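You operate a simulated robot arm through the tools that you are given. There is no shell and no other tool.

Carry out the task below with a simulated robot arm. There is one attempt and no reset: what you move stays moved.

JOB
The generator has stalled: get it running again at the cabinet panel with the air and bench circuits on.
Fine: both breakers off, press stop once to clear the fault, press start once without choke, wait for READY, then air on first; leave it running.

The check looks at the end state, three seconds after you hand in, the way a careful person would. Anything else that was tipped, shoved, dropped, spilled or broken makes it a failure.

ROBOT AND FRAMES
A 7-joint arm with a two-finger parallel gripper, fixed in place. Base frame: the origin is at the foot of the arm, x ahead of it, y to its left, z up. Units: cm, degrees, N and s.
Its first joint turns from -149.0 to 149.0 degrees. Payload 3.43 kg.
The TCP is the grasp point between the finger pads, 3 cm short of the fingertips. In the tool frame z runs along the fingers and y along their closing line. Largest opening 9.4 cm; finger width 2.8, thickness 1; the body of the gripper, 5 by 9.6 cm, starts 5.5 cm behind the TCP.
Orientation is told as [roll, pitch, yaw] about the base's x, y, z axes, in that order, counted from this pose: with the fingers straight down and closing along the base's y, the tool's x points along the base's -x, its y along +y and its z along -z.

CONTROLS
- The arm moves only by the tool jog_arm. Its argument "series" is text: rows parted by semicolons, each of 7 numbers parted by spaces: the turn, a rotation vector about the tool's x, y, z in units of 90 degrees (1.0 is 90 degrees), then the shift along the tool's x, y, z in units of 200 mm (1.0 is 200 mm), then the finger opening in m, from 0 to 0.094. In form: wx wy wz dx dy dz hand; .... A call has 1 to 20 rows; each row is the pose to reach, as a shift and turn from the pose commanded when the call began, along the tool's axes at that moment. A call with a number of a shift or a turn outside -1 to 1 is refused whole. Rows are played at 5 a second. More than 5 cm and 8.6 degrees between two rows, or a gripper value outside its range, and nothing of the call is played. A pose out of reach is approached as far as the arm can. The call stops where the force on the tool passes 50 N (or 10 N more than at its start, if that is more) or the arm is blocked; 0.2 s more then pass. Each finger travels about 4.5 cm/s and halts on what it meets, pressing with about 21 N; the grip force reading is that of the motor and also rises with nothing between the fingers. The clock runs only during rows and for 0.2 s after the last one: add rows that repeat a pose to give the fingers time. The reply holds the time, the measured pose of the TCP, the force on the tool along the base axes, the opening and the grip force, in the units named above and with some noise, with the torque about the TCP (base axes, N m) and any sound that the robot's microphone picked up.
- Cameras (640 x 400 px; columns grow to the right, rows downward): "scene" is fixed at [40.03, 50.19, 127.56]; the picture's right is [-0.96, 0.28, 0.00], its down [0.08, 0.29, -0.95] and it looks along [-0.27, -0.92, -0.30] (base axes); focal length 320 px, centre (320, 200). "wrist" rides on the gripper at [7.6, 1.4, -10.3] in the tool frame; the picture's right is [-0.18, 0.98, 0.00], its down [-0.75, -0.14, -0.64] and it looks along [-0.63, -0.12, 0.77] (tool axes); focal length 243 px, centre (320, 200). There is no depth. A picture from a camera that has moved, and an enlarged one, comes with that camera's place and axes in the base frame and with its lens.
- grab_frame(camera): a new picture of that camera. It takes no simulated time.
- close_up(camera, box): a new picture of the part [left, top, right, bottom] of that camera's present view, enlarged. It takes no simulated time.
- job_done(): hands the job in; it is judged then, once.

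Nothing tells you positions but the pictures and the camera data. Unless the task says otherwise, let go and move clear before handing in.

The tools are called after ">>>" by a JSON object that holds its "name" and its "arguments". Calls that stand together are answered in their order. jog_arm: Moves the arm, as the interface text tells. Its arguments: {"type":"object","properties":{"series":{"type":"string"}},"required":["series"]} The other tools are called the same way: grab_frame (camera) takes a picture; close_up (camera, box) takes an enlarged picture of a part of a camera's view; job_done () hands the job in.

At the start:

```text
time_s: 0.0
tcp_pos: [-0.7, -71.33, 99.65]
orientation: [-0.1, 0.0, 0.0]
contact_force: [0.2, 0.2, 0.5]
ft_torque: [0.01, 0.04, 0.02]
finger_gap: 9.42
finger_force: 0.1
```

scene: 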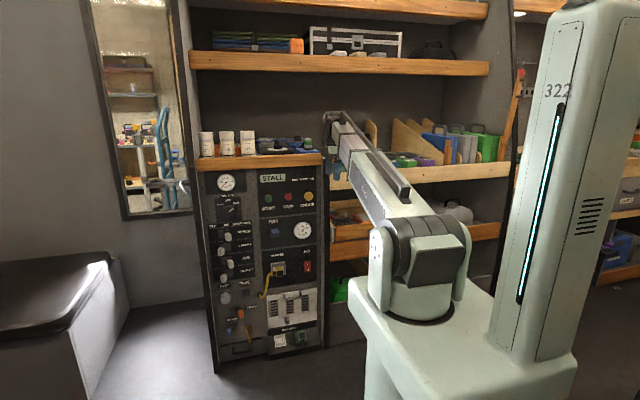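
wrist: 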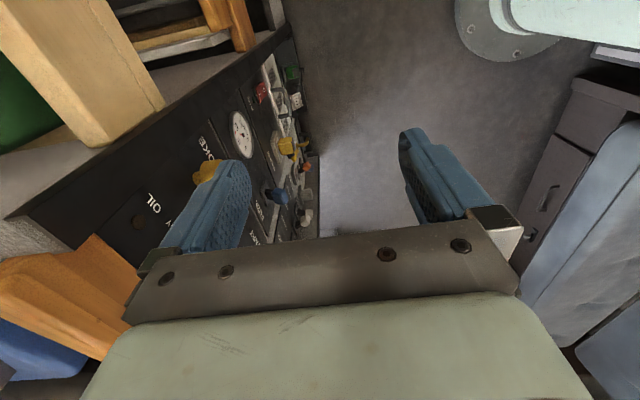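

I see a cabinet panel with a STALL display, start/stop/choke buttons and breakers beyond the arm. First I'll take enlarged views of the panel.

>>> {"name": "close_up", "arguments": {"camera": "scene", "box": [190, 150, 340, 244]}}

>>> {"name": "close_up", "arguments": {"camera": "scene", "box": [190, 240, 340, 360]}}

>>> {"name": "close_up", "arguments": {"camera": "wrist", "box": [100, 50, 340, 250]}}

```text
4.26 times, centred on (265, 197) of scene
camera zoom: at [40.03, 50.19, 127.56], right [-0.96, 0.28, 0.0], down [0.08, 0.29, -0.95], along [-0.27, -0.92, -0.3], focal length 1360 px, centre (554, 213)
```

zoom: 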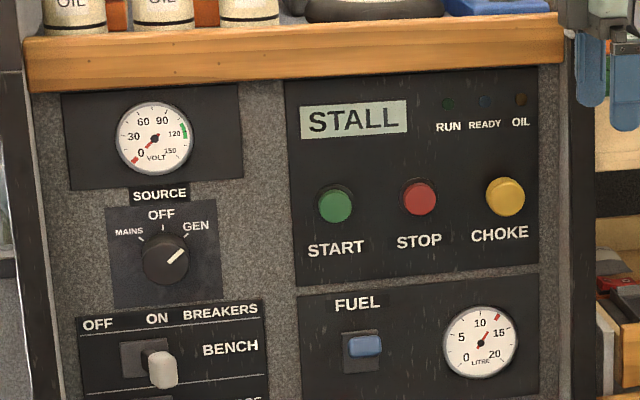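

```text
3.33 times, centred on (265, 300) of scene
camera zoom: at [40.03, 50.19, 127.56], right [-0.96, 0.28, 0.0], down [0.08, 0.29, -0.95], along [-0.27, -0.92, -0.3], focal length 1065 px, centre (503, -133)
```

zoom: 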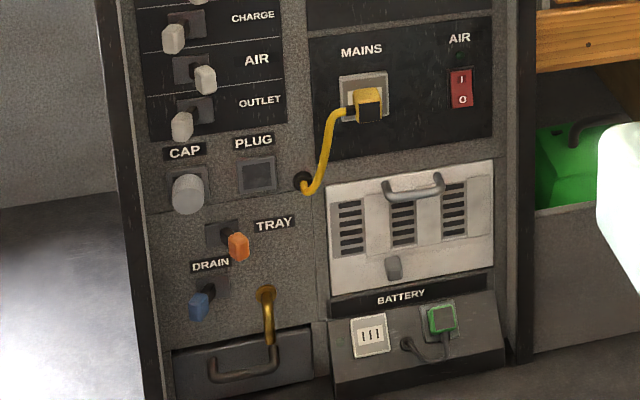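

```text
2.00 times, centred on (220, 150) of wrist
camera zoom: at [-8.12, -69.88, 109.67], right [0.18, 0.98, 0.0], down [0.75, -0.14, 0.64], along [0.63, -0.12, -0.77], focal length 485 px, centre (520, 300)
```

zoom: 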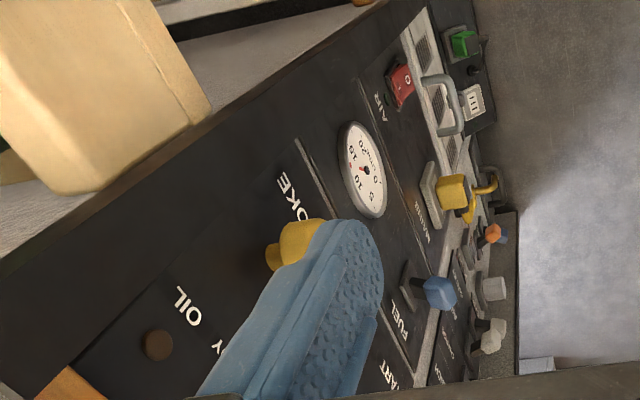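

The panel seems to face +y at about y=-87, with START, STOP and CHOKE near z=85. I'll zoom further on the breakers and indicators before moving.

>>> {"name": "close_up", "arguments": {"camera": "scene", "box": [205, 195, 265, 232]}}

>>> {"name": "close_up", "arguments": {"camera": "scene", "box": [205, 218, 265, 280]}}

>>> {"name": "close_up", "arguments": {"camera": "scene", "box": [255, 165, 330, 212]}}

>>> {"name": "close_up", "arguments": {"camera": "scene", "box": [255, 210, 330, 285]}}

```text
10.67 times, centred on (235, 214) of scene
camera zoom: at [40.03, 50.19, 127.56], right [-0.96, 0.28, 0.0], down [0.08, 0.29, -0.95], along [-0.27, -0.92, -0.3], focal length 3408 px, centre (1227, 56)
```

zoom: 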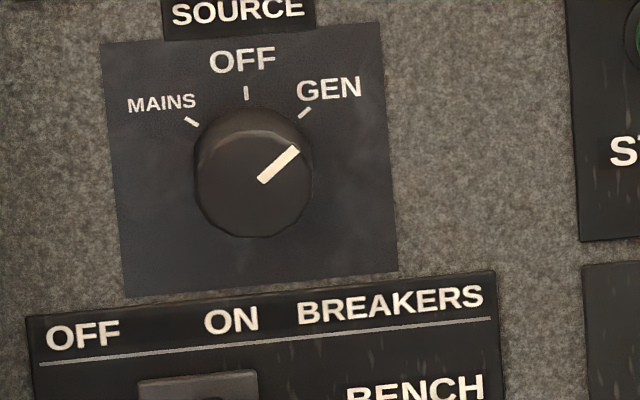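

```text
6.45 times, centred on (235, 249) of scene
camera zoom: at [40.03, 50.19, 127.56], right [-0.96, 0.28, 0.0], down [0.08, 0.29, -0.95], along [-0.27, -0.92, -0.3], focal length 2062 px, centre (868, -116)
```

zoom: 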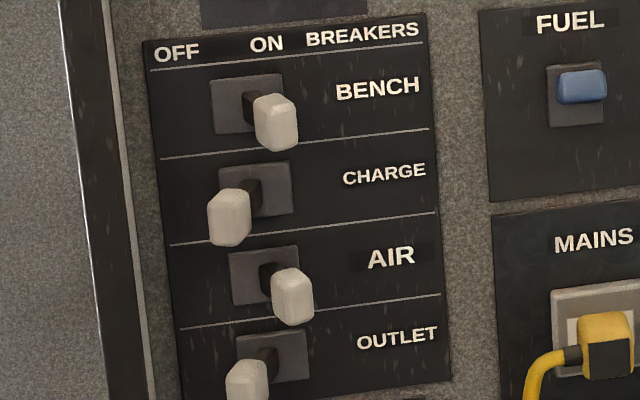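

```text
8.51 times, centred on (292, 188) of scene
camera zoom: at [40.03, 50.19, 127.56], right [-0.96, 0.28, 0.0], down [0.08, 0.29, -0.95], along [-0.27, -0.92, -0.3], focal length 2720 px, centre (554, 298)
```

zoom: 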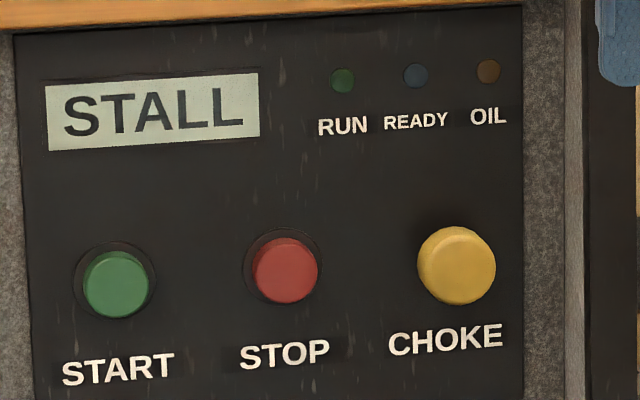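

```text
5.33 times, centred on (292, 248) of scene
camera zoom: at [40.03, 50.19, 127.56], right [-0.96, 0.28, 0.0], down [0.08, 0.29, -0.95], along [-0.27, -0.92, -0.3], focal length 1704 px, centre (467, -53)
```

zoom: 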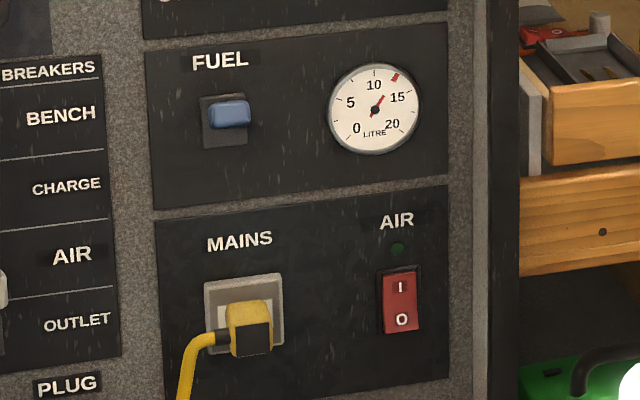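

BENCH and AIR are ON (right), CHARGE and OUTLET are OFF, and the source is on GEN. Next I'll back off slightly and turn the tool to face the panel (pointing along -y) for a closer look.

>>> {"name": "jog_arm", "arguments": {"series": "0 0 0 0 0.2 0 0.094; 0.08 0 0 -0.03 0.3 0 0.08; 0.16 0 0 -0.06 0.35 0 0.06; 0.24 0 0 -0.1 0.35 0 0.05; 0.32 0 0 -0.14 0.35 0 0.04; 0.40 0 0 -0.18 0.35 0 0.03; 0.48 0 0 -0.22 0.35 0 0.02; 0.56 0 0 -0.26 0.35 0 0.01; 0.64 0 0 -0.3 0.35 0 0; 0.72 0 0 -0.35 0.35 0 0; 0.80 0 0 -0.4 0.35 0 0; 0.88 0 0 -0.45 0.35 0 0; 0.94 0 0 -0.5 0.35 0 0; 1.0 0 0 -0.5 0.35 0 0; 1.0 0 0 -0.5 0.35 0 0"}}

```text
time_s: 3.2
tcp_pos: [9.76, -70.47, 99.43]
orientation: [-89.9, -0.3, 0.0]
contact_force: [0.1, -0.3, -0.1]
ft_torque: [0.06, 0.01, 0.01]
finger_gap: 0.0
finger_force: 21.0
out of reach, approached as far as the arm can: row 9, 10, 11, 12, 13, 14, 15
```

The tool now faces the panel; the arm cannot retract beyond y≈-70.5 at this height. I'll look through both cameras.

>>> {"name": "grab_frame", "arguments": {"camera": "wrist"}}

>>> {"name": "grab_frame", "arguments": {"camera": "scene"}}

```text
taken
camera wrist: at [2.43, -60.31, 97.86], right [0.19, 0.0, -0.98], down [0.75, 0.64, 0.14], along [0.63, -0.77, 0.12], focal length 243 px, centre (320, 200)
```

wrist: 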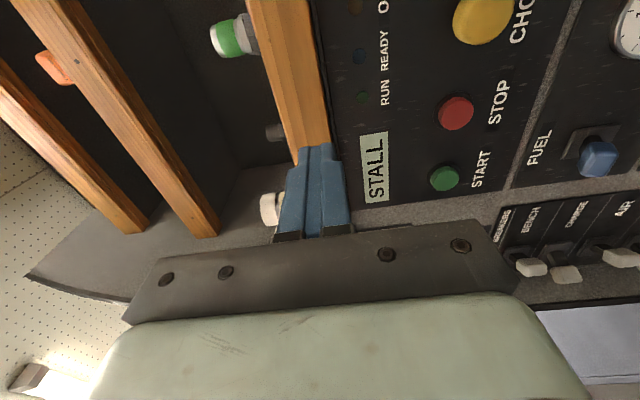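

```text
taken
```

scene: 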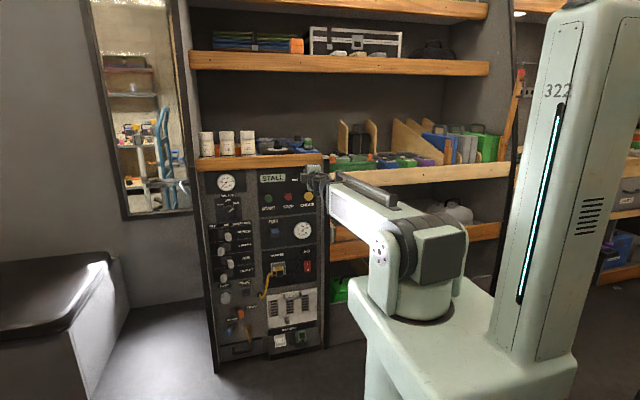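

The wrist view confirms START ≈(23.6,-86.9,85.6), STOP ≈(14.8,-86.9,85.6), and the choke protruding about 3 cm further. I'll look closely at the choke, fuel, and breaker levers.

>>> {"name": "close_up", "arguments": {"camera": "wrist", "box": [420, 0, 640, 138]}}

>>> {"name": "close_up", "arguments": {"camera": "wrist", "box": [480, 120, 640, 300]}}

>>> {"name": "close_up", "arguments": {"camera": "scene", "box": [290, 180, 330, 215]}}

```text
2.90 times, centred on (530, 69) of wrist
camera zoom: at [2.43, -60.31, 97.86], right [0.19, 0.0, -0.98], down [0.75, 0.64, 0.14], along [0.63, -0.77, 0.12], focal length 703 px, centre (-289, 580)
```

zoom: 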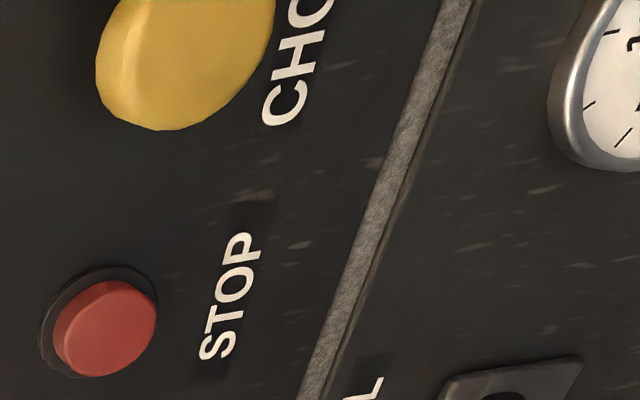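

```text
2.22 times, centred on (560, 210) of wrist
camera zoom: at [2.43, -60.31, 97.86], right [0.19, 0.0, -0.98], down [0.75, 0.64, 0.14], along [0.63, -0.77, 0.12], focal length 539 px, centre (-213, 178)
```

zoom: 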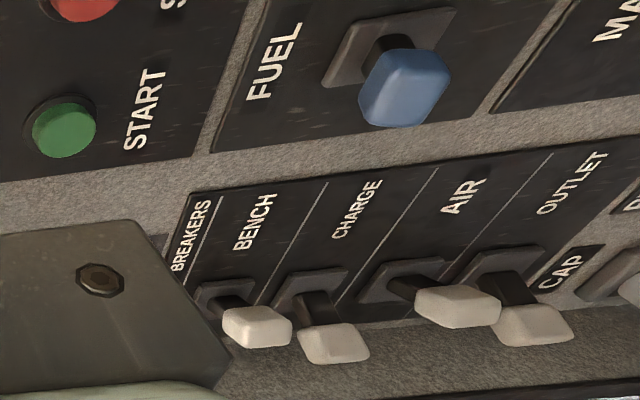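

```text
11.43 times, centred on (310, 198) of scene
camera zoom: at [40.03, 50.19, 127.56], right [-0.96, 0.28, 0.0], down [0.08, 0.29, -0.95], along [-0.27, -0.92, -0.3], focal length 3652 px, centre (434, 229)
```

zoom: 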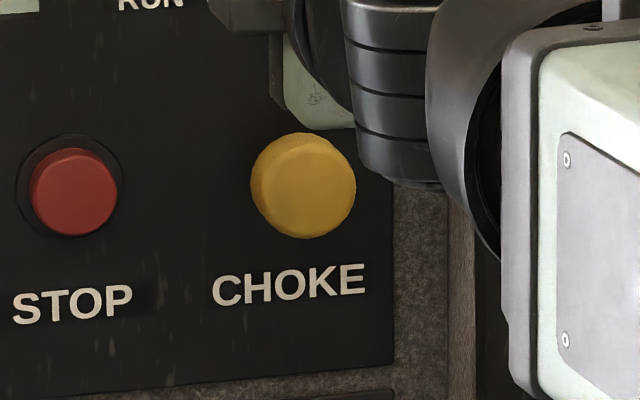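

The breaker handles are at about BENCH (42,-83.8,70.6) and AIR (42,-83.7,57.6); off should be near x≈45.6. Now I'll move the closed gripper toward the breaker area in steps, staying back from the panel.

>>> {"name": "jog_arm", "arguments": {"series": "0 0 0 -0.11 0.11 0 0; 0 0 0 -0.22 0.22 0 0; 0 0 0 -0.33 0.33 0 0; 0 0 0 -0.44 0.44 0 0; 0 0 0 -0.55 0.55 0 0; 0 0 0 -0.66 0.66 0 0; 0 0 0 -0.77 0.77 0 0; 0 0 0 -0.9 0.9 0 0; 0 0 0 -0.9 0.9 0 0"}}

```text
time_s: 5.2
tcp_pos: [28.25, -70.55, 81.6]
orientation: [-90.1, 0.0, -0.1]
contact_force: [0.4, -0.6, 0.0]
ft_torque: [0.0, -0.02, 0.04]
finger_gap: 0.0
finger_force: 21.4
```

The arm tracks as expected, at (28.3,-70.6,81.6). I'll look through the wrist camera to refine the lever positions.

>>> {"name": "grab_frame", "arguments": {"camera": "wrist"}}

>>> {"name": "close_up", "arguments": {"camera": "wrist", "box": [340, 0, 640, 200]}}

>>> {"name": "close_up", "arguments": {"camera": "scene", "box": [190, 150, 340, 244]}}

```text
taken
camera wrist: at [20.75, -60.38, 79.98], right [0.18, 0.0, -0.98], down [0.75, 0.64, 0.14], along [0.63, -0.77, 0.12], focal length 243 px, centre (320, 200)
```

wrist: 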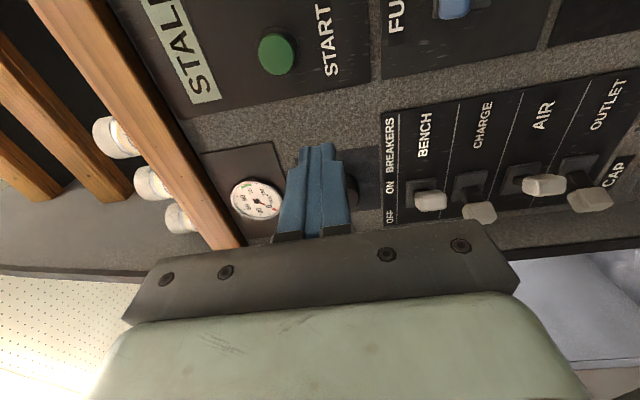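

```text
2.00 times, centred on (490, 100) of wrist
camera zoom: at [20.75, -60.38, 79.98], right [0.18, 0.0, -0.98], down [0.75, 0.64, 0.14], along [0.63, -0.77, 0.12], focal length 485 px, centre (-20, 400)
```

zoom: 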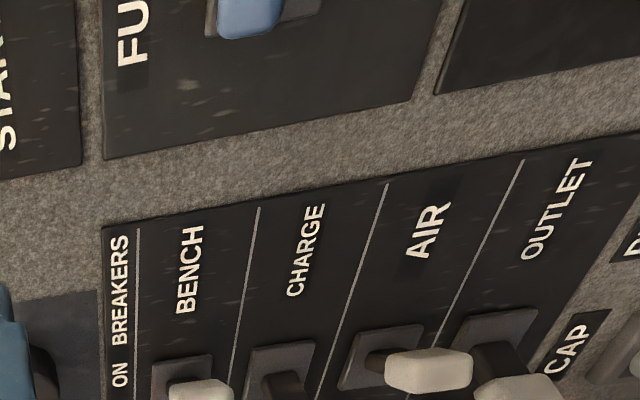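

```text
4.26 times, centred on (265, 197) of scene
camera zoom: at [40.03, 50.19, 127.56], right [-0.96, 0.28, 0.0], down [0.08, 0.29, -0.95], along [-0.27, -0.92, -0.3], focal length 1360 px, centre (554, 213)
```

zoom: 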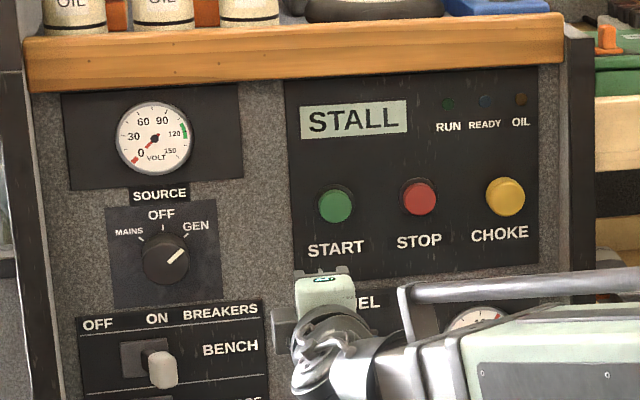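

Lever positions agree between cameras. I'll bring the fingertip in beside the BENCH handle on its right (−x) side, without touching it.

>>> {"name": "jog_arm", "arguments": {"series": "0 0 0 -0.1 0.14 0 0; 0 0 0 -0.2 0.28 0 0; 0 0 0 -0.32 0.42 0 0; 0 0 0 -0.44 0.565 0 0; 0 0 0 -0.44 0.565 0.2 0; 0 0 0 -0.44 0.565 0.4 0; 0 0 0 -0.44 0.565 0.5 0; 0 0 0 -0.44 0.565 0.5 0"}}

>>> {"name": "grab_frame", "arguments": {"camera": "wrist"}}

>>> {"name": "close_up", "arguments": {"camera": "scene", "box": [190, 200, 290, 270]}}

```text
time_s: 7.0
tcp_pos: [36.82, -80.49, 70.41]
orientation: [-90.1, 0.0, 0.0]
contact_force: [0.3, -0.3, 0.7]
ft_torque: [0.0, 0.05, 0.01]
finger_gap: 0.0
finger_force: 21.3
```

```text
taken
camera wrist: at [29.47, -70.21, 68.88], right [0.18, 0.0, -0.98], down [0.75, 0.64, 0.14], along [0.63, -0.77, 0.12], focal length 243 px, centre (320, 200)
```

wrist: 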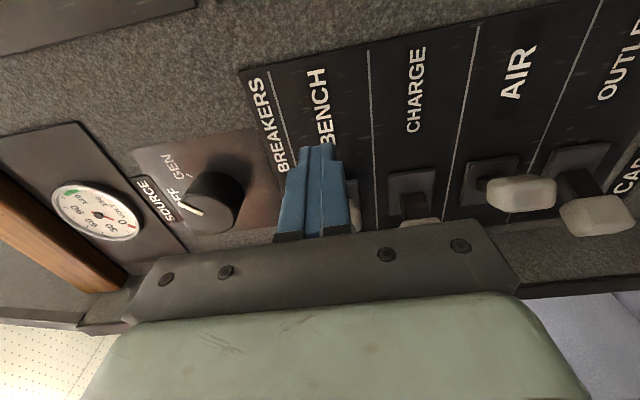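

```text
5.71 times, centred on (240, 235) of scene
camera zoom: at [40.03, 50.19, 127.56], right [-0.96, 0.28, 0.0], down [0.08, 0.29, -0.95], along [-0.27, -0.92, -0.3], focal length 1826 px, centre (777, 0)
```

zoom: 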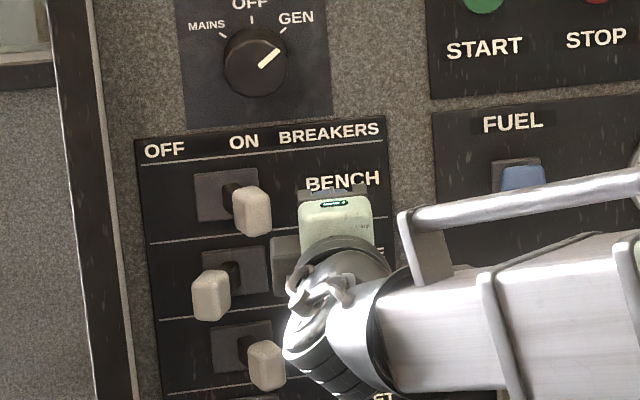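

The fingertip sits just right of the BENCH handle with room to spare. I'll advance a little deeper and push toward +x (OFF).

>>> {"name": "jog_arm", "arguments": {"series": "0 0 0 0 0 0.05 0; 0 0 0 -0.05 0 0.05 0; 0 0 0 -0.1 0 0.05 0; 0 0 0 -0.14 0 0.05 0; 0 0 0 -0.18 0 0.05 0; 0 0 0 -0.22 0 0.05 0; 0 0 0 -0.26 0 0.05 0; 0 0 0 -0.29 0 0.05 0; 0 0 0 -0.32 0 0.05 0; 0 0 0 -0.32 0 0.05 0"}}

>>> {"name": "close_up", "arguments": {"camera": "scene", "box": [190, 200, 290, 270]}}

>>> {"name": "grab_frame", "arguments": {"camera": "wrist"}}

```text
time_s: 9.2
tcp_pos: [43.44, -81.69, 70.51]
orientation: [-90.1, 0.1, -0.1]
contact_force: [-0.3, 0.4, 0.1]
ft_torque: [-0.03, -0.02, 0.01]
finger_gap: 0.0
finger_force: 21.3
```

```text
5.71 times, centred on (240, 235) of scene
camera zoom: at [40.03, 50.19, 127.56], right [-0.96, 0.28, 0.0], down [0.08, 0.29, -0.95], along [-0.27, -0.92, -0.3], focal length 1826 px, centre (777, 0)
```

zoom: 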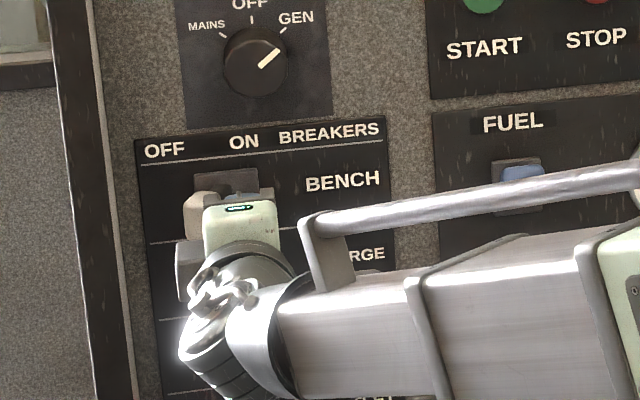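

```text
taken
camera wrist: at [35.87, -71.37, 68.84], right [0.18, 0.0, -0.98], down [0.75, 0.64, 0.14], along [0.63, -0.77, 0.12], focal length 243 px, centre (320, 200)
```

wrist: 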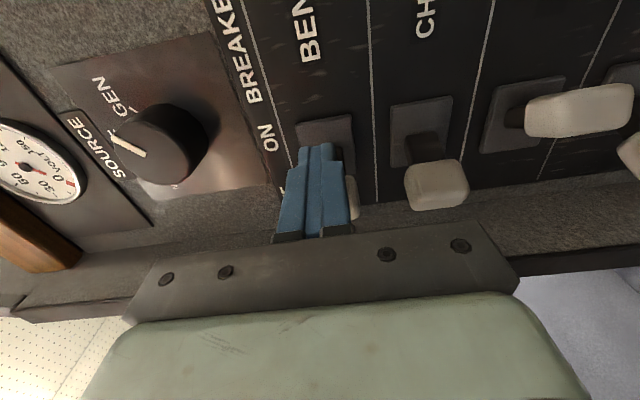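

BENCH has moved to the OFF side. Now I'll back out and go to the right of the AIR handle, then push it off the same way.

>>> {"name": "jog_arm", "arguments": {"series": "0 0 0 0.04 0 0 0; 0 0 0 0.06 0 -0.15 0; 0 0 0 0.1 0 -0.3 0; 0 0 0 0.2 0.15 -0.3 0; 0 0 0 0.28 0.3 -0.3 0; 0 0 0 0.32 0.45 -0.3 0; 0 0 0 0.32 0.6 -0.3 0; 0 0 0 0.32 0.655 -0.3 0; 0 0 0 0.32 0.655 -0.15 0; 0 0 0 0.32 0.655 0 0; 0 0 0 0.32 0.655 0 0"}}

>>> {"name": "close_up", "arguments": {"camera": "scene", "box": [190, 200, 290, 270]}}

>>> {"name": "grab_frame", "arguments": {"camera": "wrist"}}

```text
time_s: 11.6
tcp_pos: [37.11, -81.56, 57.22]
orientation: [-90.0, 0.0, 0.1]
contact_force: [-0.8, -0.3, -0.5]
ft_torque: [0.01, 0.02, 0.02]
finger_gap: 0.0
finger_force: 20.7
```

```text
5.71 times, centred on (240, 235) of scene
camera zoom: at [40.03, 50.19, 127.56], right [-0.96, 0.28, 0.0], down [0.08, 0.29, -0.95], along [-0.27, -0.92, -0.3], focal length 1826 px, centre (777, 0)
```

zoom: 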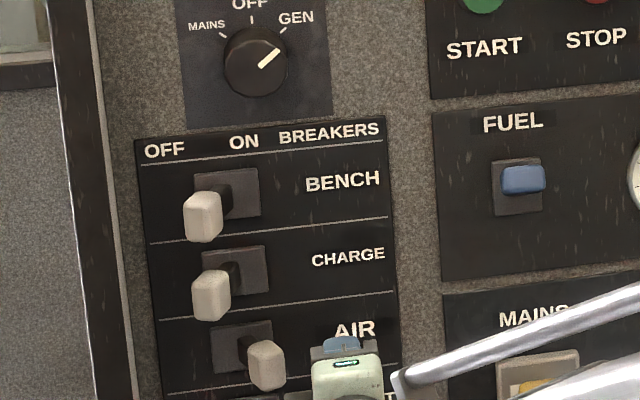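

```text
taken
camera wrist: at [29.5, -71.34, 55.77], right [0.18, 0.0, -0.98], down [0.75, 0.64, 0.14], along [0.63, -0.77, 0.12], focal length 243 px, centre (320, 200)
```

wrist: 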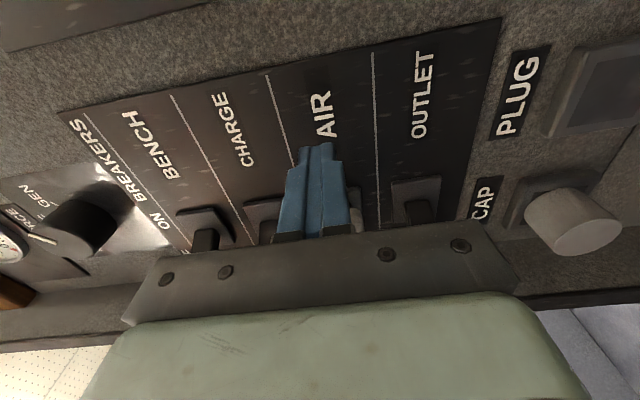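

BENCH is clearly OFF. The tip is right of the AIR handle and aligned, so I'll push AIR off.

>>> {"name": "jog_arm", "arguments": {"series": "0 0 0 -0.05 0 0 0; 0 0 0 -0.1 0 0 0; 0 0 0 -0.14 0 0 0; 0 0 0 -0.18 0 0 0; 0 0 0 -0.22 0 0 0; 0 0 0 -0.26 0 0 0; 0 0 0 -0.29 0 0 0; 0 0 0 -0.32 0 0 0; 0 0 0 -0.32 0 0 0; 0 0 0 -0.28 0 0 0; 0 0 0 -0.26 0 -0.15 0; 0 0 0 -0.22 0 -0.3 0; 0 0 0 -0.05 0 -0.4 0; 0 0 0 0.15 0 -0.4 0; 0 0 0 0.3 0 -0.4 0; 0 0 0 0.3 0 -0.4 0"}}

>>> {"name": "close_up", "arguments": {"camera": "scene", "box": [190, 200, 290, 270]}}

>>> {"name": "grab_frame", "arguments": {"camera": "wrist"}}

```text
time_s: 15.0
tcp_pos: [30.85, -73.65, 57.43]
orientation: [-90.0, 0.0, 0.1]
contact_force: [-0.6, -0.2, 0.0]
ft_torque: [0.02, 0.0, -0.01]
finger_gap: 0.0
finger_force: 21.3
```

```text
5.71 times, centred on (240, 235) of scene
camera zoom: at [40.03, 50.19, 127.56], right [-0.96, 0.28, 0.0], down [0.08, 0.29, -0.95], along [-0.27, -0.92, -0.3], focal length 1826 px, centre (777, 0)
```

zoom: 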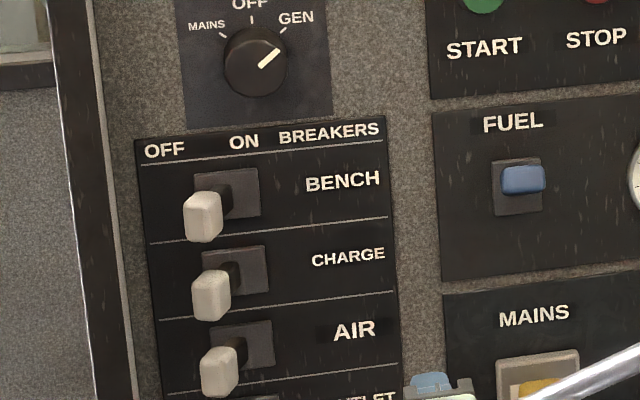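

```text
taken
camera wrist: at [23.43, -63.4, 55.85], right [0.18, 0.0, -0.98], down [0.75, 0.64, 0.14], along [0.63, -0.77, 0.12], focal length 243 px, centre (320, 200)
```

wrist: 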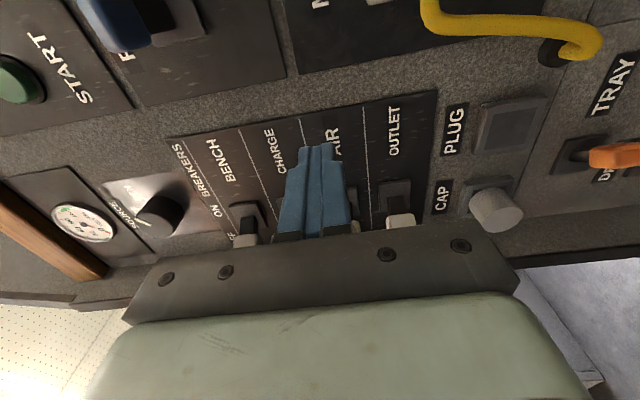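

Both breakers are OFF. Before pressing anything I'll check whether the choke is in or out, moving back up and to the right so the wrist camera can see the choke from its side.

>>> {"name": "jog_arm", "arguments": {"series": "0 0 0 0.07 -0.12 -0.1 0; 0 0 0 0.16 -0.28 -0.1 0; 0 0 0 0.25 -0.43 -0.1 0; 0 0 0 0.35 -0.58 -0.1 0; 0 0 0 0.45 -0.73 -0.1 0; 0 0 0 0.55 -0.88 -0.1 0; 0 0 0 0.65 -1 -0.1 0; 0 0 0 0.8 -1 -0.1 0; 0 0 0 0.95 -1 -0.1 0; 0 0 0 0.95 -1 -0.1 0"}}

>>> {"name": "jog_arm", "arguments": {"series": "0 0 0 0.1 -0.1 0 0; 0 0 0 0.25 -0.2 0 0; 0 0 0 0.4 -0.3 0 0; 0 0 0 0.55 -0.4 0 0; 0 0 0 0.7 -0.45 0 0; 0 0 0 0.7 -0.45 0 0"}}

>>> {"name": "grab_frame", "arguments": {"camera": "wrist"}}

>>> {"name": "grab_frame", "arguments": {"camera": "scene"}}

```text
time_s: 17.2
tcp_pos: [12.1, -71.47, 77.43]
orientation: [-89.9, -0.1, -0.1]
contact_force: [0.4, 0.0, 0.4]
ft_torque: [0.01, 0.04, 0.02]
finger_gap: 0.0
finger_force: 21.4
```

```text
time_s: 18.6
tcp_pos: [3.44, -72.15, 87.96]
orientation: [-89.0, 0.0, -3.6]
contact_force: [-0.4, 0.4, -0.5]
ft_torque: [0.02, 0.02, 0.0]
finger_gap: 0.0
finger_force: 21.1
out of reach, approached as far as the arm can: row 2, 3, 4, 5
```

```text
taken
camera wrist: at [-3.33, -61.4, 86.61], right [0.18, 0.0, -0.98], down [0.79, 0.59, 0.15], along [0.58, -0.81, 0.11], focal length 243 px, centre (320, 200)
```

wrist: 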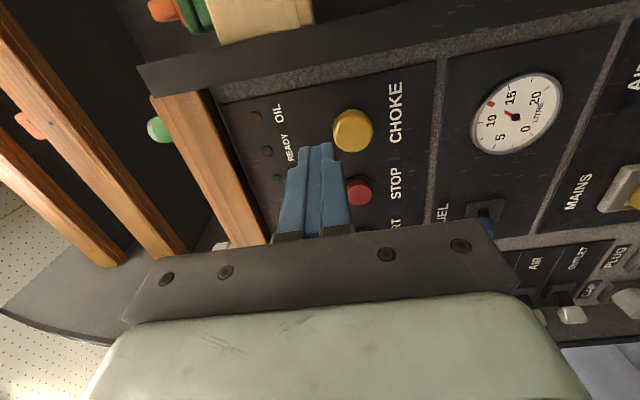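

```text
taken
```

scene: 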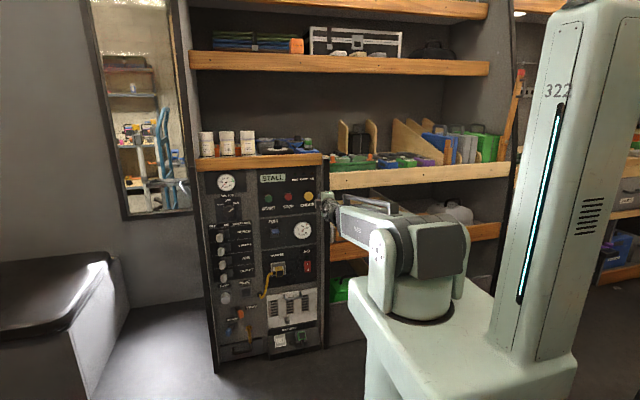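

>>> {"name": "close_up", "arguments": {"camera": "wrist", "box": [310, 90, 430, 165]}}

>>> {"name": "close_up", "arguments": {"camera": "scene", "box": [255, 165, 330, 212]}}

```text
5.33 times, centred on (370, 128) of wrist
camera zoom: at [-3.33, -61.4, 86.61], right [0.18, 0.0, -0.98], down [0.79, 0.59, 0.15], along [0.58, -0.81, 0.11], focal length 1294 px, centre (53, 587)
```

zoom: 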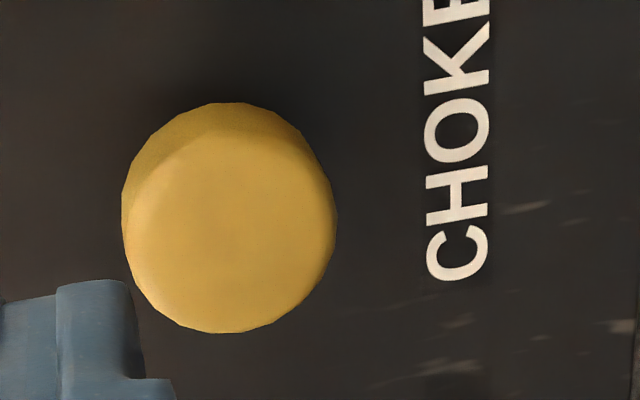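

```text
8.51 times, centred on (292, 188) of scene
camera zoom: at [40.03, 50.19, 127.56], right [-0.96, 0.28, 0.0], down [0.08, 0.29, -0.95], along [-0.27, -0.92, -0.3], focal length 2720 px, centre (554, 298)
```

zoom: 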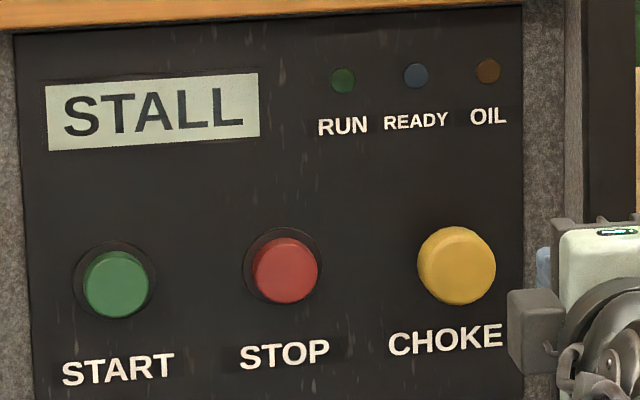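

From here the choke knob's gap to the panel isn't clear. I'll tilt the tool back down as at the start, fingers closed, to see the choke knob from the side and above.

>>> {"name": "jog_arm", "arguments": {"series": "0 0 0 0 -0.15 0 0; 0 0 0 0 -0.3 0 0; -0.08 0 0 0.02 -0.4 0 0; -0.16 0 0 0.04 -0.5 0 0; -0.24 0 0 0.06 -0.6 0 0; -0.32 0 0 0.1 -0.6 0 0; -0.40 0 0 0.14 -0.6 0 0; -0.48 0 0 0.18 -0.6 0 0; -0.56 0 0 0.2 -0.6 0 0; -0.64 0 0 0.2 -0.6 0 0; -0.72 0 0 0.2 -0.6 0 0; -0.80 0 0 0.2 -0.6 0 0; -0.88 0 0 0.2 -0.6 0 0; -0.96 0 0 0.2 -0.6 0 0; -0.96 0 0 0.2 -0.6 0 0"}}

>>> {"name": "grab_frame", "arguments": {"camera": "wrist"}}

>>> {"name": "close_up", "arguments": {"camera": "wrist", "box": [120, 100, 280, 200]}}

```text
time_s: 21.8
tcp_pos: [-6.98, -70.92, 99.07]
orientation: [-6.7, -14.6, 1.3]
contact_force: [-0.1, 0.1, -0.5]
ft_torque: [0.0, 0.01, 0.03]
finger_gap: 0.0
finger_force: 20.9
out of reach, approached as far as the arm can: row 1, 2, 3, 6, 7, 8, 9, 10, 11, 12, 13, 14, 15
```

```text
taken
camera wrist: at [-16.78, -68.53, 106.63], right [0.19, 0.98, -0.06], down [0.57, -0.05, 0.82], along [0.8, -0.19, -0.56], focal length 243 px, centre (320, 200)
```

wrist: 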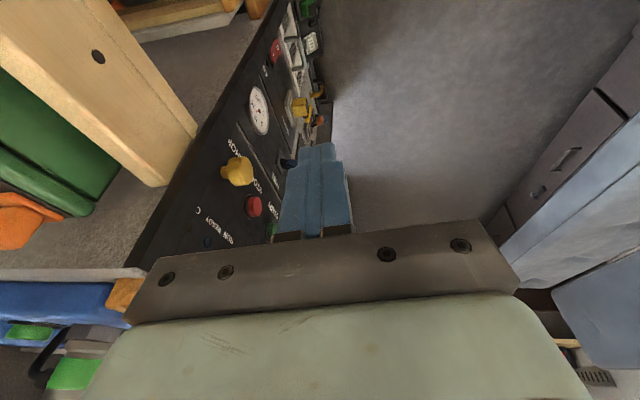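

```text
4.00 times, centred on (200, 150) of wrist
camera zoom: at [-16.78, -68.53, 106.63], right [0.19, 0.98, -0.06], down [0.57, -0.05, 0.82], along [0.8, -0.19, -0.56], focal length 970 px, centre (800, 400)
```

zoom: 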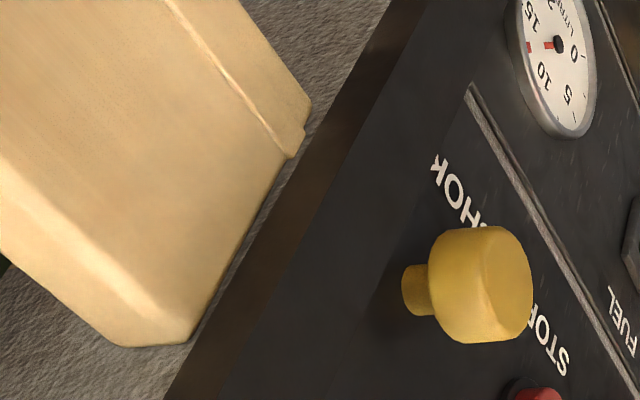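

The choke knob stands on a short stem about 1 cm off the panel, so I can't yet tell if it is pulled. I'll return to the panel-facing posture, squaring up the tool in steps.

>>> {"name": "jog_arm", "arguments": {"series": "0 0.04 0 -0.1 0 0.026 0; 0 0.08 0 -0.2 0 0.052 0; 0 0.12 0 -0.3 0 0.078 0; 0 0.162 0 -0.4 0 0.104 0; 0 0.162 0 -0.5 0 0.13 0; 0 0.162 0 -0.6 0 0.156 0; 0 0.162 0 -0.7 0 0.182 0; 0 0.162 0 -0.7 0 0.182 0"}}

```text
time_s: 23.6
tcp_pos: [5.49, -70.8, 99.91]
orientation: [-7.0, -15.4, 1.3]
contact_force: [1.1, -0.6, 0.3]
ft_torque: [0.02, 0.01, 0.03]
finger_gap: 0.0
finger_force: 20.7
out of reach, approached as far as the arm can: row 1, 2, 3, 4, 5, 6, 7, 8
```

The arm kept its tilt, probably at a joint limit, so I'll rotate back to facing the panel with a computed combined turn while moving to a comfortable spot.

>>> {"name": "jog_arm", "arguments": {"series": "0.0765 0.0113 -0.0108 -0.011 0.003 0.055 0; 0.153 0.0226 -0.0216 -0.022 0.005 0.11 0; 0.2296 0.0339 -0.0324 -0.033 0.0075 0.165 0; 0.306 0.0452 -0.0432 -0.043 0.01 0.22 0; 0.3826 0.0565 -0.054 -0.054 0.0125 0.275 0; 0.459 0.0679 -0.0649 -0.065 0.015 0.33 0; 0.5357 0.0792 -0.0757 -0.076 0.0175 0.384 0; 0.6122 0.0905 -0.0865 -0.087 0.02 0.44 0; 0.6887 0.1018 -0.0973 -0.0975 0.0225 0.494 0; 0.765 0.1131 -0.1081 -0.108 0.025 0.55 0; 0.8418 0.1244 -0.1189 -0.119 0.0275 0.604 0; 0.9183 0.1357 -0.1297 -0.13 0.03 0.659 0; 0.9183 0.1357 -0.1297 -0.13 0.03 0.659 0"}}

>>> {"name": "grab_frame", "arguments": {"camera": "scene"}}

```text
time_s: 26.4
tcp_pos: [11.52, -71.89, 87.76]
orientation: [-90.1, 0.0, 0.1]
contact_force: [-0.1, -1.1, 0.1]
ft_torque: [-0.02, 0.01, -0.02]
finger_gap: 0.0
finger_force: 20.7
out of reach, approached as far as the arm can: row 2, 3, 4, 5, 6, 7, 8, 9, 10, 11
```

```text
taken
```

scene: 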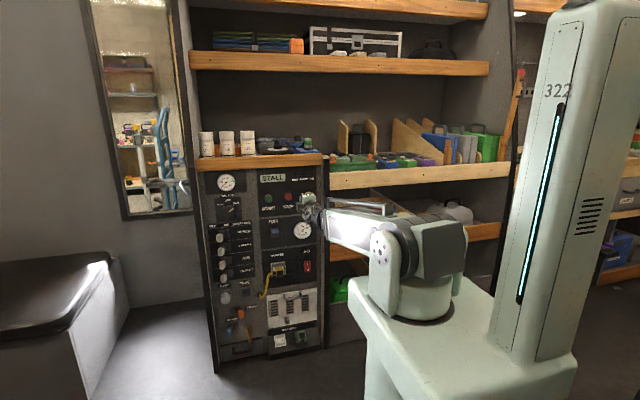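

The tool is square to the panel again at (11.5,-71.9,87.8). I'll approach the choke knob slowly to feel, with very small steps, whether it is already fully in.

>>> {"name": "jog_arm", "arguments": {"series": "0 0 0 0 0.04 0.15 0; 0 0 0 0.05 0.09 0.25 0; 0 0 0 0.15 0.09 0.255 0; 0 0 0 0.25 0.09 0.3 0; 0 0 0 0.296 0.09 0.35 0; 0 0 0 0.296 0.09 0.4 0; 0 0 0 0.296 0.09 0.4 0"}}

>>> {"name": "grab_frame", "arguments": {"camera": "wrist"}}

>>> {"name": "close_up", "arguments": {"camera": "scene", "box": [255, 165, 330, 212]}}

```text
time_s: 28.0
tcp_pos: [6.3, -79.56, 85.24]
orientation: [-86.5, 0.4, -2.8]
contact_force: [-0.3, -1.2, -0.7]
ft_torque: [-0.01, -0.03, 0.0]
finger_gap: 0.0
finger_force: 20.9
out of reach, approached as far as the arm can: row 4, 5, 6, 7
```

```text
taken
camera wrist: at [-0.57, -68.95, 84.44], right [0.18, 0.05, -0.98], down [0.79, 0.59, 0.18], along [0.59, -0.8, 0.07], focal length 243 px, centre (320, 200)
```

wrist: 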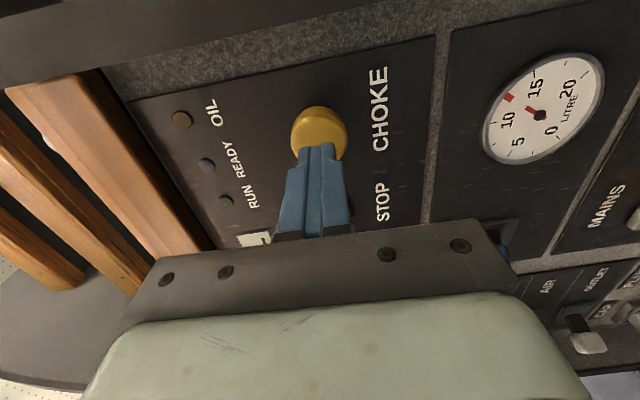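

```text
8.51 times, centred on (292, 188) of scene
camera zoom: at [40.03, 50.19, 127.56], right [-0.96, 0.28, 0.0], down [0.08, 0.29, -0.95], along [-0.27, -0.92, -0.3], focal length 2720 px, centre (554, 298)
```

zoom: 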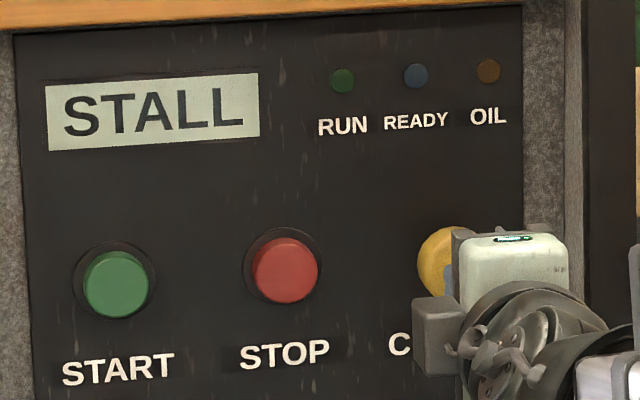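

The fingertip is in front of the choke knob and about 1.5 cm short. I'll creep in with small increments.

>>> {"name": "jog_arm", "arguments": {"series": "0 0 0 0 0 0.02 0; 0 0 0 0 0 0.04 0; 0 0 0 0 0 0.05 0; 0 0 0 0 0 0.05 0"}}

>>> {"name": "jog_arm", "arguments": {"series": "0 0 0 0 0 0.01 0; 0 0 0 0 0 0.01 0"}}

>>> {"name": "jog_arm", "arguments": {"series": "0 0 0 0 0 0.01 0; 0 0 0 0 0 0.01 0"}}

```text
time_s: 29.0
tcp_pos: [6.27, -80.51, 85.34]
orientation: [-86.5, 0.4, -2.9]
contact_force: [0.4, 1.3, 0.4]
ft_torque: [0.0, 0.0, -0.01]
finger_gap: 0.0
finger_force: 21.5
out of reach, approached as far as the arm can: row 1, 2, 3
```

```text
time_s: 29.6
tcp_pos: [6.29, -80.92, 85.3]
orientation: [-86.6, 0.4, -3.0]
contact_force: [0.4, -0.2, -0.6]
ft_torque: [0.02, 0.0, -0.02]
finger_gap: 0.0
finger_force: 20.8
out of reach, approached as far as the arm can: row 1, 2
```

```text
time_s: 30.2
tcp_pos: [6.4, -81.09, 85.36]
orientation: [-86.6, 0.4, -3.0]
contact_force: [0.2, 0.0, -0.9]
ft_torque: [0.01, -0.02, 0.02]
finger_gap: 0.02
finger_force: 21.1
out of reach, approached as far as the arm can: row 1, 2
```

Not in contact yet; tip at about y=-84.1. I'll continue in 2 mm steps.

>>> {"name": "jog_arm", "arguments": {"series": "0 0 0 0 0 0.01 0; 0 0 0 0 0 0.01 0"}}

>>> {"name": "jog_arm", "arguments": {"series": "0 0 0 0 0 0.01 0; 0 0 0 0 0 0.01 0"}}

>>> {"name": "close_up", "arguments": {"camera": "wrist", "box": [240, 80, 400, 180]}}

```text
time_s: 30.8
tcp_pos: [6.31, -81.38, 85.34]
orientation: [-86.6, 0.4, -3.0]
contact_force: [0.0, -0.5, -1.0]
ft_torque: [0.02, 0.0, 0.05]
finger_gap: 0.0
finger_force: 20.9
out of reach, approached as far as the arm can: row 1, 2
```

```text
time_s: 31.4
tcp_pos: [6.35, -81.36, 85.62]
orientation: [-86.8, 0.4, -3.1]
contact_force: [8.3, 13.5, 10.7]
ft_torque: [-0.45, -0.07, 0.44]
finger_gap: 0.02
finger_force: 20.7
out of reach, approached as far as the arm can: row 1, 2
```

```text
4.00 times, centred on (320, 130) of wrist
camera zoom: at [-0.54, -70.75, 84.64], right [0.18, 0.05, -0.98], down [0.79, 0.59, 0.17], along [0.59, -0.8, 0.07], focal length 970 px, centre (320, 480)
```

zoom: 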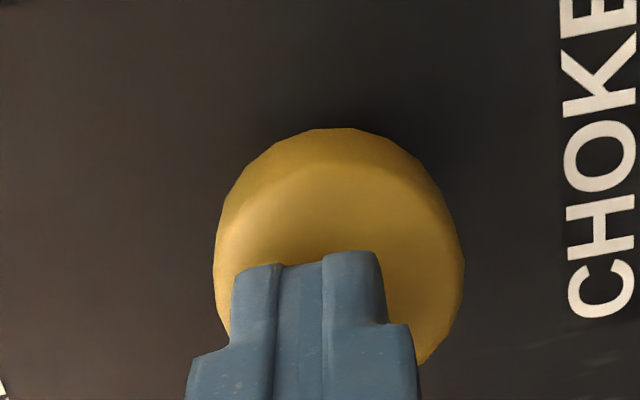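

The knob resists at about 13.5 N without moving. One slightly firmer nudge will tell whether it's at its inner stop.

>>> {"name": "jog_arm", "arguments": {"series": "0 0 0 0 0 0.01 0; 0 0 0 0 0 0.01 0"}}

>>> {"name": "jog_arm", "arguments": {"series": "0 0 0 0 0 0.01 0; 0 0 0 0 0 0.01 0"}}

```text
time_s: 32.0
tcp_pos: [7.05, -81.54, 86.39]
orientation: [-89.6, -0.1, -1.1]
contact_force: [-5.9, 10.9, 2.0]
ft_torque: [-0.01, 0.02, -0.06]
finger_gap: 0.02
finger_force: 21.3
out of reach, approached as far as the arm can: row 1, 2
stopped in row 2: the force on the tool passed its limit at 51 N (the readings are from after the stop); the commanded pose is now the measured one
```

```text
time_s: 32.6
tcp_pos: [6.96, -81.58, 86.46]
orientation: [-89.4, -0.1, -1.0]
contact_force: [-6.5, 42.1, -3.1]
ft_torque: [0.09, 0.02, 0.02]
finger_gap: 0.01
finger_force: 20.8
```

The knob holds rigid at 42 N, so the choke is already fully in. I'll back off straight and check the panel.

>>> {"name": "jog_arm", "arguments": {"series": "0 0 0 0 0 -0.05 0; 0 0 0 0 0 -0.15 0; 0 0 0 0 0 -0.25 0; 0 0 0 0 0 -0.25 0"}}

>>> {"name": "close_up", "arguments": {"camera": "scene", "box": [190, 150, 340, 244]}}

>>> {"name": "grab_frame", "arguments": {"camera": "wrist"}}

```text
time_s: 33.6
tcp_pos: [7.25, -76.78, 86.45]
orientation: [-89.5, 0.0, -1.2]
contact_force: [-1.0, -0.2, -0.2]
ft_torque: [0.0, 0.0, 0.0]
finger_gap: 0.01
finger_force: 21.2
```

```text
4.26 times, centred on (265, 197) of scene
camera zoom: at [40.03, 50.19, 127.56], right [-0.96, 0.28, 0.0], down [0.08, 0.29, -0.95], along [-0.27, -0.92, -0.3], focal length 1360 px, centre (554, 213)
```

zoom: 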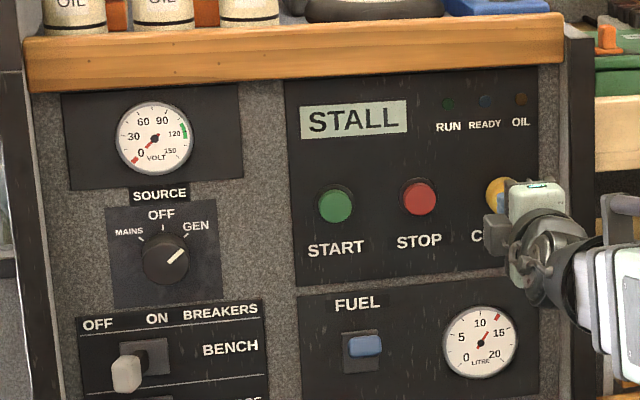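

```text
taken
camera wrist: at [-0.08, -66.46, 84.92], right [0.19, 0.0, -0.98], down [0.77, 0.63, 0.15], along [0.62, -0.78, 0.11], focal length 243 px, centre (320, 200)
```

wrist: 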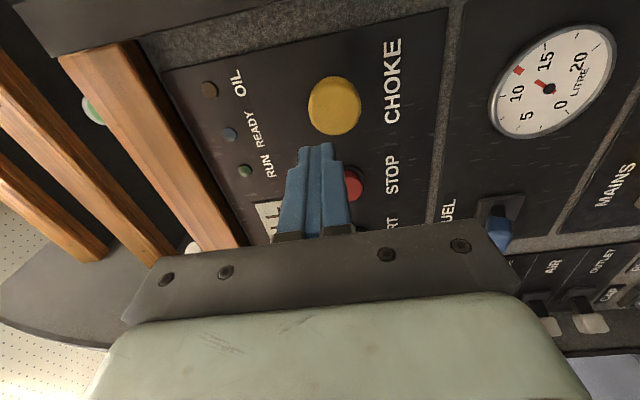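

Now STOP: I'll move in front of it at (14.8, z 85.7), staying short of contact, then verify alignment.

>>> {"name": "jog_arm", "arguments": {"series": "0 -0.004 0 -0.1 0.01 0 0; 0 -0.008 0 -0.2 0.02 0 0; 0 -0.013 0 -0.3 0.04 0 0; 0 -0.013 0 -0.375 0.04 0.05 0; 0 -0.013 0 -0.375 0.04 0.25 0; 0 -0.013 0 -0.375 0.04 0.25 0"}}

>>> {"name": "close_up", "arguments": {"camera": "scene", "box": [240, 165, 340, 228]}}

>>> {"name": "close_up", "arguments": {"camera": "wrist", "box": [220, 80, 420, 205]}}

```text
time_s: 35.0
tcp_pos: [14.49, -81.98, 85.55]
orientation: [-89.6, -0.1, 0.0]
contact_force: [0.7, 0.3, 0.3]
ft_torque: [0.01, -0.02, 0.03]
finger_gap: 0.0
finger_force: 21.2
```

```text
6.35 times, centred on (290, 196) of scene
camera zoom: at [40.03, 50.19, 127.56], right [-0.96, 0.28, 0.0], down [0.08, 0.29, -0.95], along [-0.27, -0.92, -0.3], focal length 2029 px, centre (510, 222)
```

zoom: 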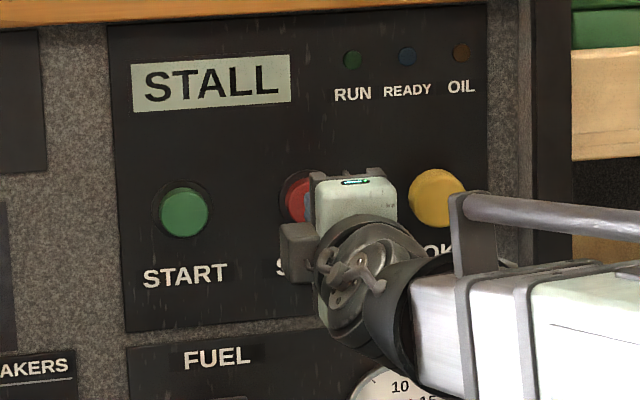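

```text
3.20 times, centred on (320, 142) of wrist
camera zoom: at [7.12, -71.68, 84.12], right [0.18, 0.01, -0.98], down [0.75, 0.64, 0.15], along [0.63, -0.77, 0.11], focal length 776 px, centre (320, 384)
```

zoom: 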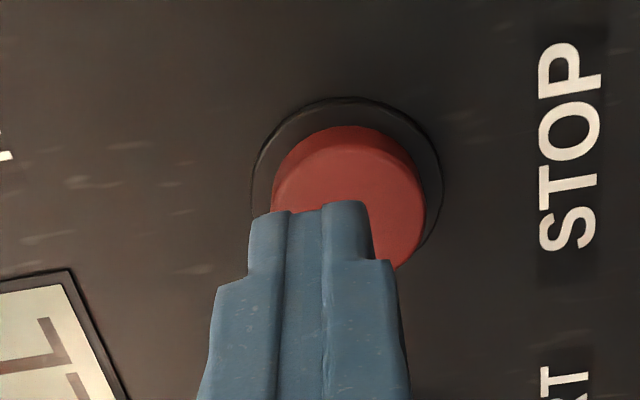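

STOP's centre is about 0.8 cm lower and slightly left of my tip line. I'll correct that and approach to just short of contact.

>>> {"name": "jog_arm", "arguments": {"series": "0.004 0 0 -0.02 0.038 0 0; 0.004 0 0 -0.02 0.038 0.05 0; 0.004 0 0 -0.02 0.038 0.08 0; 0.004 0 0 -0.02 0.038 0.08 0"}}

>>> {"name": "close_up", "arguments": {"camera": "wrist", "box": [220, 80, 420, 205]}}

```text
time_s: 36.0
tcp_pos: [14.99, -83.66, 84.85]
orientation: [-89.8, -0.2, 0.0]
contact_force: [0.6, 0.0, -0.1]
ft_torque: [0.01, -0.02, 0.0]
finger_gap: 0.0
finger_force: 21.2
```

```text
3.20 times, centred on (320, 142) of wrist
camera zoom: at [7.48, -73.38, 83.36], right [0.19, 0.0, -0.98], down [0.75, 0.64, 0.14], along [0.63, -0.77, 0.12], focal length 776 px, centre (320, 384)
```

zoom: 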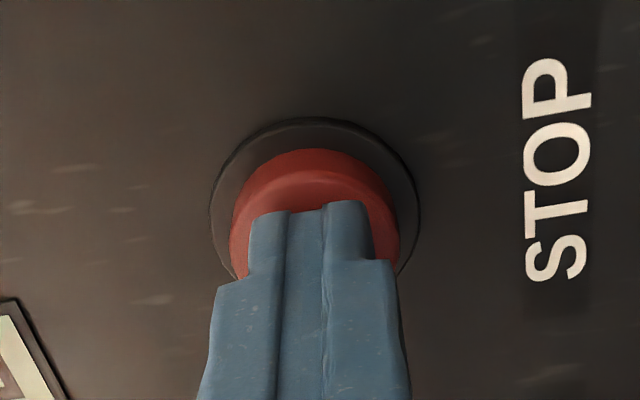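

The tip is centred on STOP. I'll press in with 1–2 mm steps and check for a click or display change before releasing.

>>> {"name": "jog_arm", "arguments": {"series": "0 0 0 0 0 0.01 0; 0 0 0 0 0 0.02 0; 0 0 0 0 0 0.03 0; 0 0 0 0 0 0.04 0; 0 0 0 0 0 0.04 0"}}

>>> {"name": "close_up", "arguments": {"camera": "scene", "box": [240, 165, 340, 228]}}

>>> {"name": "close_up", "arguments": {"camera": "wrist", "box": [220, 80, 420, 205]}}

```text
time_s: 37.2
tcp_pos: [14.94, -84.22, 84.96]
orientation: [-90.0, -0.1, 0.0]
contact_force: [-1.8, 24.3, 1.7]
ft_torque: [-0.04, 0.05, -0.08]
finger_gap: 0.01
finger_force: 20.8
heard: click
```

```text
6.35 times, centred on (290, 196) of scene
camera zoom: at [40.03, 50.19, 127.56], right [-0.96, 0.28, 0.0], down [0.08, 0.29, -0.95], along [-0.27, -0.92, -0.3], focal length 2029 px, centre (510, 222)
```

zoom: 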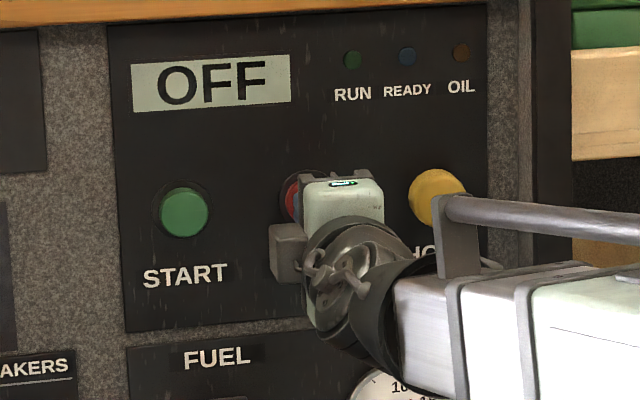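

```text
3.20 times, centred on (320, 142) of wrist
camera zoom: at [7.48, -73.99, 83.37], right [0.19, 0.0, -0.98], down [0.75, 0.64, 0.14], along [0.63, -0.77, 0.12], focal length 776 px, centre (320, 384)
```

zoom: 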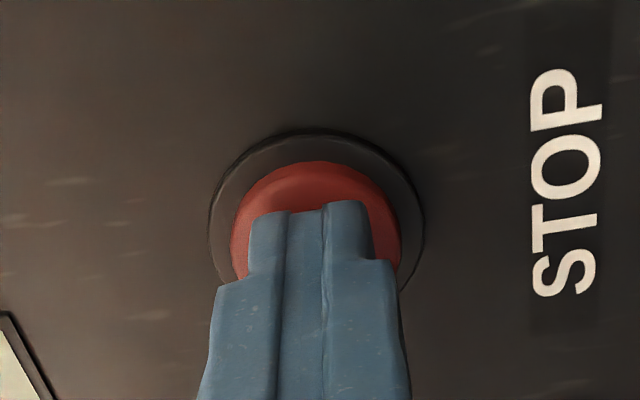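

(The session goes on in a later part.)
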